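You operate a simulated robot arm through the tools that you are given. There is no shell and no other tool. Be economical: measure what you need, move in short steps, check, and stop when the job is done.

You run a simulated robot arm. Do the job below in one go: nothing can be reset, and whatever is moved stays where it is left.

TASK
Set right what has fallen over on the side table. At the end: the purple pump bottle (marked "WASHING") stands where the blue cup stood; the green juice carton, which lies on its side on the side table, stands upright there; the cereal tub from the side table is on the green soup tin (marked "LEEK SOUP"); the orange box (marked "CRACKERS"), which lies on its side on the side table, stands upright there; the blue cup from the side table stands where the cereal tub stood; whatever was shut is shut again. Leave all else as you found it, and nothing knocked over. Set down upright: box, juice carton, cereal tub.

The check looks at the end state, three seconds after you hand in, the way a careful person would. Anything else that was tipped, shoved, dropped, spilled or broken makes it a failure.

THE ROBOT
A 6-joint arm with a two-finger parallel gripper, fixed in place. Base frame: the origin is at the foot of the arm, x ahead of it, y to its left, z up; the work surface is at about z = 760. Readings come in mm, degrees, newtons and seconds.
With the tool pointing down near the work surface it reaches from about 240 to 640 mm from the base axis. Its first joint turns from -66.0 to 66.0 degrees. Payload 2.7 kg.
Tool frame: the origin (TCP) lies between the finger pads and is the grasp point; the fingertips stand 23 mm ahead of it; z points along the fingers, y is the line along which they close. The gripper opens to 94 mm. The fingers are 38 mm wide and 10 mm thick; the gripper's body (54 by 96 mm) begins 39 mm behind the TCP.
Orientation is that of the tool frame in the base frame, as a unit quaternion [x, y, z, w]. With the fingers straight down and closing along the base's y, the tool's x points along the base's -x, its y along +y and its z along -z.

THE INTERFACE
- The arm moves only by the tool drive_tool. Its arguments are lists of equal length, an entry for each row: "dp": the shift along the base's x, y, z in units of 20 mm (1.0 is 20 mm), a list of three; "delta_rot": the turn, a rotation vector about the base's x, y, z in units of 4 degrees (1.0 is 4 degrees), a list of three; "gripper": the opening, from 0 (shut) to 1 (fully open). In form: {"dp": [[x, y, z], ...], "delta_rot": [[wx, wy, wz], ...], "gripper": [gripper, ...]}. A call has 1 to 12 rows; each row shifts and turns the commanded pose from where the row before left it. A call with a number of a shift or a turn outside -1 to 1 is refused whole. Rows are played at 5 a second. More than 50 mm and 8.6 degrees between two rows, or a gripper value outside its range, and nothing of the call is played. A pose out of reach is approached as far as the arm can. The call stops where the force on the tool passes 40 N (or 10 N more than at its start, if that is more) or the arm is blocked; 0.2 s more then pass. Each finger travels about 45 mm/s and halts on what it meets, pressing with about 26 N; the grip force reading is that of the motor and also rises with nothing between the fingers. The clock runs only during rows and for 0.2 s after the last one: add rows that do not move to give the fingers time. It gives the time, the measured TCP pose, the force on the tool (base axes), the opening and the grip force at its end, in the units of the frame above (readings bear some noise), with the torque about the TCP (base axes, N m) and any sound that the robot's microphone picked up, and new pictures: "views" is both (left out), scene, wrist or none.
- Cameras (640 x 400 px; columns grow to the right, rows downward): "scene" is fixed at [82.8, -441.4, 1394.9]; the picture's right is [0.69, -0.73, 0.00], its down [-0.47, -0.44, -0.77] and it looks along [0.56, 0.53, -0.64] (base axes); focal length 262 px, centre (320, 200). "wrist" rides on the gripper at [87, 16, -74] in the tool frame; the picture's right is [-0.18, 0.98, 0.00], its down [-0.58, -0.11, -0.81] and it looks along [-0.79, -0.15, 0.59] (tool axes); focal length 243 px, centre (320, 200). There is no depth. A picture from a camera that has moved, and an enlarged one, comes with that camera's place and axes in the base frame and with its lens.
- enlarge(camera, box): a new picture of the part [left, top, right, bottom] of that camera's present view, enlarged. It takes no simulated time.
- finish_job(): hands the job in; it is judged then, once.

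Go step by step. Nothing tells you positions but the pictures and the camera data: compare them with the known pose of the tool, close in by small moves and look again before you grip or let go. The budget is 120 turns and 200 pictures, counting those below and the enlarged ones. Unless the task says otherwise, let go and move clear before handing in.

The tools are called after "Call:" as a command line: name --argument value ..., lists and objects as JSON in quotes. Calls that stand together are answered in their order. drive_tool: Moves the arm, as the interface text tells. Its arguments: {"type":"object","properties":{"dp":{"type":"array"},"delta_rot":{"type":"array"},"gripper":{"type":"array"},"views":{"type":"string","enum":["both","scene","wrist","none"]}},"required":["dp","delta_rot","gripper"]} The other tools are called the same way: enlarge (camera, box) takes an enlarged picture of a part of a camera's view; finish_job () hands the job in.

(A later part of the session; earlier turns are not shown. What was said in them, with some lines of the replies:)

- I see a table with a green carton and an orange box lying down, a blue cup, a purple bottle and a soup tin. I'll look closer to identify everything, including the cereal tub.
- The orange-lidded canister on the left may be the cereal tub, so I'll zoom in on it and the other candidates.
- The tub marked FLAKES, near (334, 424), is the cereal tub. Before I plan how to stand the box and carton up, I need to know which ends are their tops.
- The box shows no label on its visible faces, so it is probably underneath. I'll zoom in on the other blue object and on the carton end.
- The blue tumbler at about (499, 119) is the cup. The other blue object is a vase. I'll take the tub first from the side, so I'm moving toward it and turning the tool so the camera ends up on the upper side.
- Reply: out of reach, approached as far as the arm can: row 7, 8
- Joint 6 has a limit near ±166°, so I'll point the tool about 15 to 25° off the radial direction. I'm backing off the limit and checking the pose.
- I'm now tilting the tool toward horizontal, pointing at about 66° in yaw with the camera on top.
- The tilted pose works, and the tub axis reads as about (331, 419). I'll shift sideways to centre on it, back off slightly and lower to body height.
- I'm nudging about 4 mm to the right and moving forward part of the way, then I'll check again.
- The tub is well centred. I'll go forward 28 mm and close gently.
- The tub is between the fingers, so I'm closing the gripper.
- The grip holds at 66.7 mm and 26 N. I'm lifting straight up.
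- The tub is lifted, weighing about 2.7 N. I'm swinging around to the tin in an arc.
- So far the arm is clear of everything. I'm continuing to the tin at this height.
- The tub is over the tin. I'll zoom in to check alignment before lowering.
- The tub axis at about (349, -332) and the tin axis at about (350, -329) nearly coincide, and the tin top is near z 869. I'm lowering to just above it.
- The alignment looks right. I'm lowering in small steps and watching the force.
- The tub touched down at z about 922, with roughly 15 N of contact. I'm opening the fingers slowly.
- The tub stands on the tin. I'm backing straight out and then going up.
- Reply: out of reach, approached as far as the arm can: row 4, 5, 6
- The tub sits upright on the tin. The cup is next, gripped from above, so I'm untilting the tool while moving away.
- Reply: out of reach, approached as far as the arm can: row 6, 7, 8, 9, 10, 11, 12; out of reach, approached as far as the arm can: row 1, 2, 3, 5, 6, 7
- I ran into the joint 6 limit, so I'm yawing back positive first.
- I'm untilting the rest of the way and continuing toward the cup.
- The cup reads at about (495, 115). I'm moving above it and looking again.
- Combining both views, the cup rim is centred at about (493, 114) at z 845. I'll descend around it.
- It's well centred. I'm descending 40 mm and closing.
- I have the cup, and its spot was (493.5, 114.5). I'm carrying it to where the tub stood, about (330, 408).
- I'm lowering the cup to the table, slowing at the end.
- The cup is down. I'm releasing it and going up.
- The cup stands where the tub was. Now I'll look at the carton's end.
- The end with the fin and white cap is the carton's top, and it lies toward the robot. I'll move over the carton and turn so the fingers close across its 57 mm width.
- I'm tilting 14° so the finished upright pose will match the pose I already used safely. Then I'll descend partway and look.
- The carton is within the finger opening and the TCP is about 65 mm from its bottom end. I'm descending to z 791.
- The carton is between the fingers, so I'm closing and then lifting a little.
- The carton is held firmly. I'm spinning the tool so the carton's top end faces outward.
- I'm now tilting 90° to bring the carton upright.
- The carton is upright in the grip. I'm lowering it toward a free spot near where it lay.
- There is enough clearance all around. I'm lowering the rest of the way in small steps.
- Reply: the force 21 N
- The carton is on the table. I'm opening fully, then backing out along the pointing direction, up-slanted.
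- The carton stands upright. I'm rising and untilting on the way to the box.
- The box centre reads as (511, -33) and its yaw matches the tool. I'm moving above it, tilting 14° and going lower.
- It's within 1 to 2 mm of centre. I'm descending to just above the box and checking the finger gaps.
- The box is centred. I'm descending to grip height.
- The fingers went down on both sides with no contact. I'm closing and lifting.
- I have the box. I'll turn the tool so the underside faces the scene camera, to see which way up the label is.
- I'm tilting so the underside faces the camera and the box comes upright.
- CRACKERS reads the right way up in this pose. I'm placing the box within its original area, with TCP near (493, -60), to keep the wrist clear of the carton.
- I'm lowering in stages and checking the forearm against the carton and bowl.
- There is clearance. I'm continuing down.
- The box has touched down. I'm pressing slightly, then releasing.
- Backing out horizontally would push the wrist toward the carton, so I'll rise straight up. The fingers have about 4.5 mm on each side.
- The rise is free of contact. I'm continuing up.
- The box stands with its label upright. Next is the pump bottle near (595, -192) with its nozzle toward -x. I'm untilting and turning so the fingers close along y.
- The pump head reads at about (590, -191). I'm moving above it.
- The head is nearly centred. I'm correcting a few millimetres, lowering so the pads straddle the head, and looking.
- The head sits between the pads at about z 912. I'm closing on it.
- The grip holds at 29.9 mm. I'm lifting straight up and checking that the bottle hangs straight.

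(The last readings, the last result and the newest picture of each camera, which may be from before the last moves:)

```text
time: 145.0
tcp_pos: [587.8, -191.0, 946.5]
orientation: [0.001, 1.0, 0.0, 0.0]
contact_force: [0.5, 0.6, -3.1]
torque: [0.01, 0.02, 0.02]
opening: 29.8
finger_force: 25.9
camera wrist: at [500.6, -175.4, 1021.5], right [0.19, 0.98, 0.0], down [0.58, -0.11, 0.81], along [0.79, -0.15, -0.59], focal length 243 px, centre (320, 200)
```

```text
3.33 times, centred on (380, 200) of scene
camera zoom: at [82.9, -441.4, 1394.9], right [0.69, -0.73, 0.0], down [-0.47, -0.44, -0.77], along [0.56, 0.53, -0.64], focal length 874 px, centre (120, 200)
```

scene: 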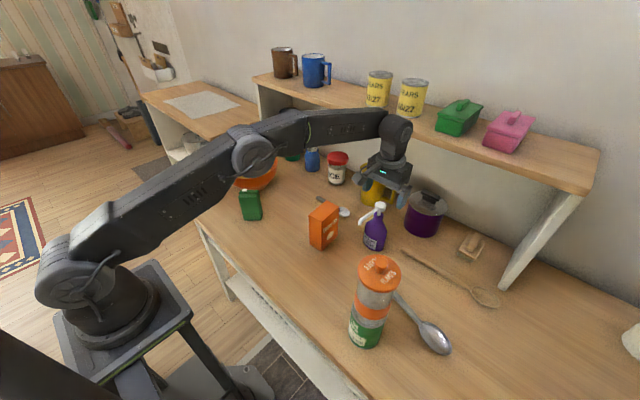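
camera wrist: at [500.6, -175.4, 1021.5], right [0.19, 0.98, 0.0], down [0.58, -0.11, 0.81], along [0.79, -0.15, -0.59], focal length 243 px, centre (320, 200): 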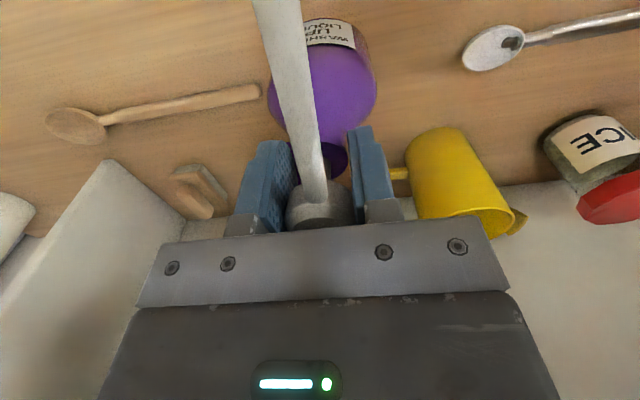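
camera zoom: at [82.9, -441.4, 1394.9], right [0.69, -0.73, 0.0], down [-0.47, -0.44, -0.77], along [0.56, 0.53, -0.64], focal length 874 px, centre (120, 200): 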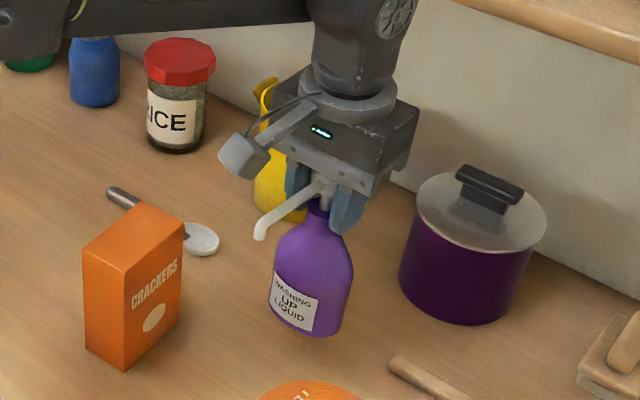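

The bottle hangs straight and weighs about 3 N. I'm raising it and carrying it over to the cup's old spot.

Call:
drive_tool --dp '[[-0.6, 0, 1], [-0.6, 0, 1], [-0.6, 0, 1], [-0.6, 0, 1], [-0.6, 0, 1], [-0.6, 0, 1], [0, 0.5, 0.3], [0, 0.9, 0], [0, 0.9, 0], [0, 0.9, 0]]' --delta_rot '[[0, 0, 0], [0, 0, 0], [0, 0, 0], [0, 0, 0], [0, 0, 0], [0, 0, 0], [0, 0, 0], [0, 0, 0], [0, 0, 0], [0, 0, 0]]' --gripper '[0.15, 0.15, 0.15, 0.15, 0.15, 0.15, 0.15, 0.15, 0.15, 0.15]' --views "none"

Call:
drive_tool --dp '[[-0.1, 0.95, 0], [-0.1, 0.95, 0], [-0.1, 0.95, 0], [-0.1, 0.95, 0], [-0.1, 0.95, 0], [-0.1, 0.95, 0], [-0.1, 0.95, 0], [-0.1, 0.95, 0], [-0.1, 0.95, 0], [-0.1, 0.95, 0], [-0.1, 0.95, 0], [-0.1, 0.95, 0]]' --delta_rot '[[0, 0, 0], [0, 0, 0], [0, 0, 0], [0, 0, 0], [0, 0, 0], [0, 0, 0], [0, 0, 0], [0, 0, 0], [0, 0, 0], [0, 0, 0], [0, 0, 0], [0, 0, 0]]' --gripper '[0.15, 0.15, 0.15, 0.15, 0.15, 0.15, 0.15, 0.15, 0.15, 0.15, 0.15, 0.15]'

```text
time: 147.2
tcp_pos: [516.4, -126.6, 1074.1]
orientation: [0.002, 1.0, 0.001, -0.001]
contact_force: [-0.1, 0.4, -3.6]
torque: [0.01, 0.01, -0.01]
opening: 29.9
finger_force: 26.3
```

```text
time: 149.8
tcp_pos: [491.4, 102.3, 1072.7]
orientation: [0.002, 1.0, 0.0, 0.0]
contact_force: [-1.4, 0.4, -2.4]
torque: [-0.02, 0.01, -0.01]
opening: 29.7
finger_force: 26.1
camera wrist: at [405.0, 117.5, 1147.0], right [0.19, 0.98, 0.0], down [0.58, -0.11, 0.81], along [0.79, -0.15, -0.59], focal length 243 px, centre (320, 200)
```

scene: 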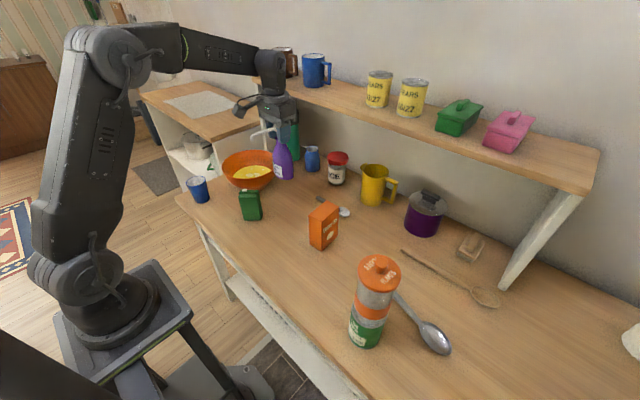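
wrist: 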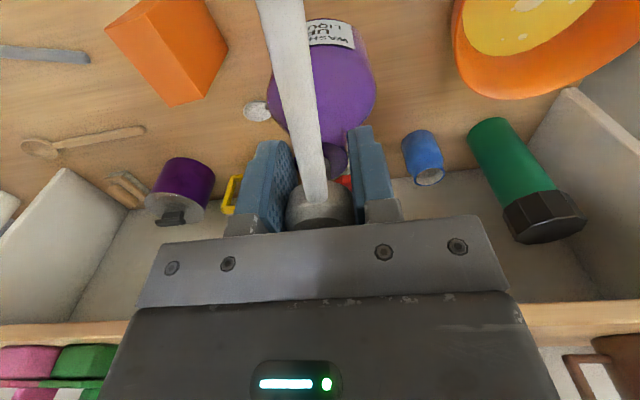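

I'm aligning over (490, 116) and descending most of the way.

Call:
drive_tool --dp '[[-0.08, 0.68, 0], [0, 0, -1], [0, 0, -1], [0, 0, -1], [0, 0, -1], [0, 0, -1], [0, 0, -1], [0, 0, -1], [0, 0, -0.7], [0, 0, 0]]' --delta_rot '[[0, 0, 0], [0, 0, 0], [0, 0, 0], [0, 0, 0], [0, 0, 0], [0, 0, 0], [0, 0, 0], [0, 0, 0], [0, 0, 0], [0, 0, 0]]' --gripper '[0.15, 0.15, 0.15, 0.15, 0.15, 0.15, 0.15, 0.15, 0.15, 0.15]' --views "none"

Call:
enlarge --camera "scene" --box '[220, 130, 360, 250]'

```text
time: 152.0
tcp_pos: [491.2, 114.5, 919.0]
orientation: [0.001, 1.0, 0.001, 0.001]
contact_force: [0.5, 0.4, -2.7]
torque: [-0.01, 0.05, -0.02]
opening: 29.7
finger_force: 26.0
```

```text
3.33 times, centred on (290, 190) of scene
camera zoom: at [82.9, -441.4, 1394.9], right [0.69, -0.73, 0.0], down [-0.47, -0.44, -0.77], along [0.56, 0.53, -0.64], focal length 874 px, centre (420, 233)
```

zoom: 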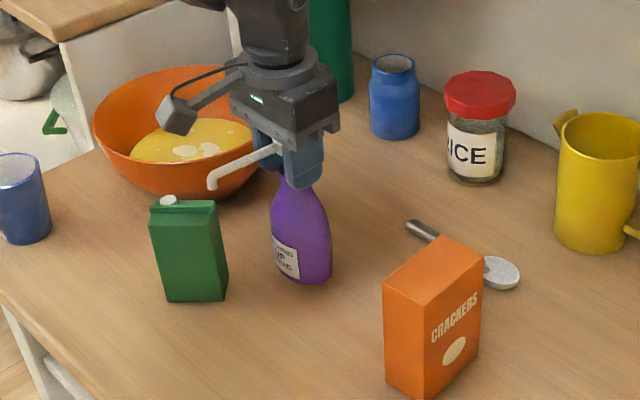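

The spot matches the cup's old footprint within a few millimetres. I'm lowering gently until contact.

Call:
drive_tool --dp '[[0, -0.12, -0.4], [0, 0, -0.2], [0, 0, 0]]' --delta_rot '[[0, 0, 0], [0, 0, 0], [0, 0, 0]]' --gripper '[0.15, 0.15, 0.15]' --views "none"

Call:
drive_tool --dp '[[0, 0, -0.1], [0, 0, -0.1], [0, 0, 0]]' --delta_rot '[[0, 0, 0], [0, 0, 0], [0, 0, 0]]' --gripper '[0.15, 0.15, 0.15]' --views "none"

```text
time: 152.8
tcp_pos: [490.0, 112.8, 907.2]
orientation: [0.002, 1.0, 0.0, -0.001]
contact_force: [-0.5, -0.4, -3.5]
torque: [0.03, 0.01, 0.0]
opening: 29.8
finger_force: 26.5
```

```text
time: 153.6
tcp_pos: [490.3, 113.0, 903.6]
orientation: [0.001, 1.0, 0.0, 0.0]
contact_force: [0.5, -1.1, -2.7]
torque: [-0.01, 0.01, -0.02]
opening: 29.8
finger_force: 26.0
```

Call:
drive_tool --dp '[[0, 0, -0.1], [0, 0, -0.05], [0, 0, 0]]' --delta_rot '[[0, 0, 0], [0, 0, 0], [0, 0, 0]]' --gripper '[0.15, 0.15, 0.15]' --views "none"

```text
time: 154.4
tcp_pos: [489.7, 111.9, 900.9]
orientation: [0.001, 1.0, 0.0, 0.0]
contact_force: [-0.1, 0.4, -4.2]
torque: [-0.02, -0.02, -0.01]
opening: 29.5
finger_force: 26.1
```

Call:
drive_tool --dp '[[0, 0, -0.05], [0, 0, -0.05], [0, 0, 0]]' --delta_rot '[[0, 0, 0], [0, 0, 0], [0, 0, 0]]' --gripper '[0.15, 0.15, 0.15]' --views "none"

```text
time: 155.2
tcp_pos: [489.9, 112.1, 899.3]
orientation: [0.002, 1.0, 0.0, 0.001]
contact_force: [-0.1, -0.7, 1.6]
torque: [0.06, 0.1, 0.01]
opening: 29.6
finger_force: 26.3
```

The bottle is down. I'm opening the fingers and rising.

Call:
drive_tool --dp '[[0, 0, 0], [0, 0, 0], [0, 0, 0], [0, 0, 0], [0, 0, 0], [0, 0, 0], [0, 0, 0]]' --delta_rot '[[0, 0, 0], [0, 0, 0], [0, 0, 0], [0, 0, 0], [0, 0, 0], [0, 0, 0], [0, 0, 0]]' --gripper '[0.36, 0.45, 0.6, 0.75, 0.85, 0.9, 0.9]' --views "wrist"

Call:
drive_tool --dp '[[0, 0, 0.5], [0, 0, 1], [0, 0, 1], [0, 0, 1], [0, 0, 1], [0, 0, 1], [0, 0, 1], [0, 0, 1], [0, 0, 1]]' --delta_rot '[[0, 0, 0], [0, 0, 0], [0, 0, 0], [0, 0, 0], [0, 0, 0], [0, 0, 0], [0, 0, 0], [0, 0, 0], [0, 0, 0]]' --gripper '[0.9, 0.9, 0.9, 0.9, 0.9, 0.9, 0.9, 0.9, 0.9]'

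Call:
enlarge --camera "scene" --box '[170, 120, 370, 260]'

```text
time: 156.8
tcp_pos: [491.0, 111.5, 899.2]
orientation: [0.001, 1.0, 0.0, 0.0]
contact_force: [-0.8, 0.2, 0.3]
torque: [-0.04, 0.01, 0.03]
opening: 84.6
finger_force: 0.1
camera wrist: at [402.9, 128.2, 972.5], right [0.19, 0.98, 0.0], down [0.58, -0.11, 0.81], along [0.79, -0.15, -0.59], focal length 243 px, centre (320, 200)
```

wrist: 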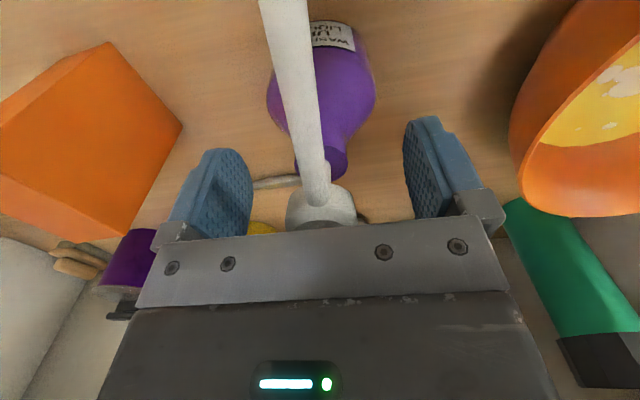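

```text
time: 158.8
tcp_pos: [489.7, 111.8, 1069.5]
orientation: [0.002, 1.0, 0.0, -0.001]
contact_force: [0.1, 0.2, 1.1]
torque: [0.03, 0.0, 0.04]
opening: 84.6
finger_force: 0.0
camera wrist: at [402.6, 127.6, 1142.7], right [0.19, 0.98, 0.0], down [0.58, -0.11, 0.81], along [0.79, -0.15, -0.59], focal length 243 px, centre (320, 200)
```

scene: 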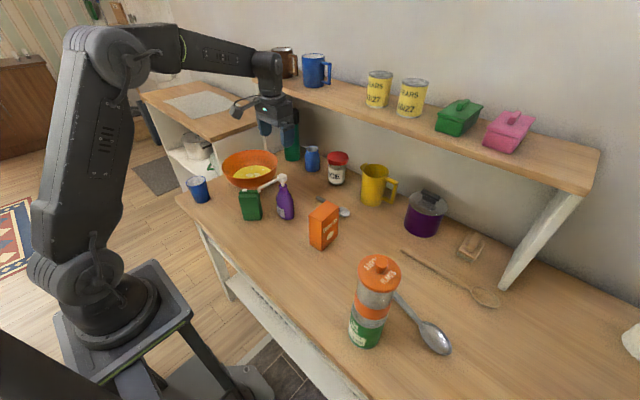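
wrist: 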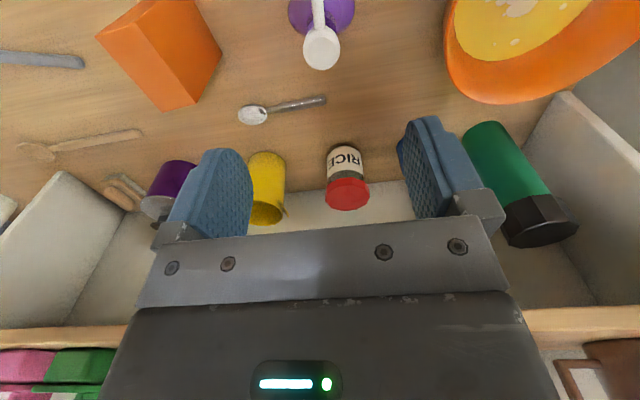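

```text
2.86 times, centred on (270, 190) of scene
camera zoom: at [82.8, -441.4, 1394.9], right [0.69, -0.73, 0.0], down [-0.47, -0.44, -0.77], along [0.56, 0.53, -0.64], focal length 749 px, centre (463, 229)
```

zoom: 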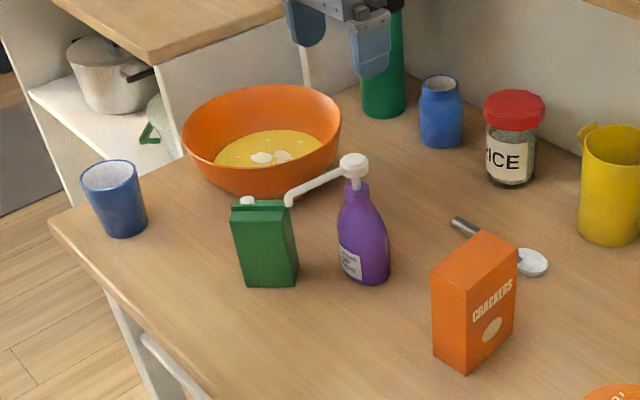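

All five items are in place, everything else is where it was, and the arm is clear, so I'm handing in.

Call:
finish_job

```text
The job is handed in.
```

The job is done and handed in, and the last pictures show everything in place with nothing else disturbed:
- **Cereal tub:** upright on the green soup tin.
- **Blue cup:** standing where the cereal tub stood.
- **Purple pump bottle:** standing where the blue cup stood, within a few millimetres.
- **Green juice carton and orange crackers box:** both standing upright on the side table.
- **Shut things:** I opened nothing, and the tub's lid stayed on.
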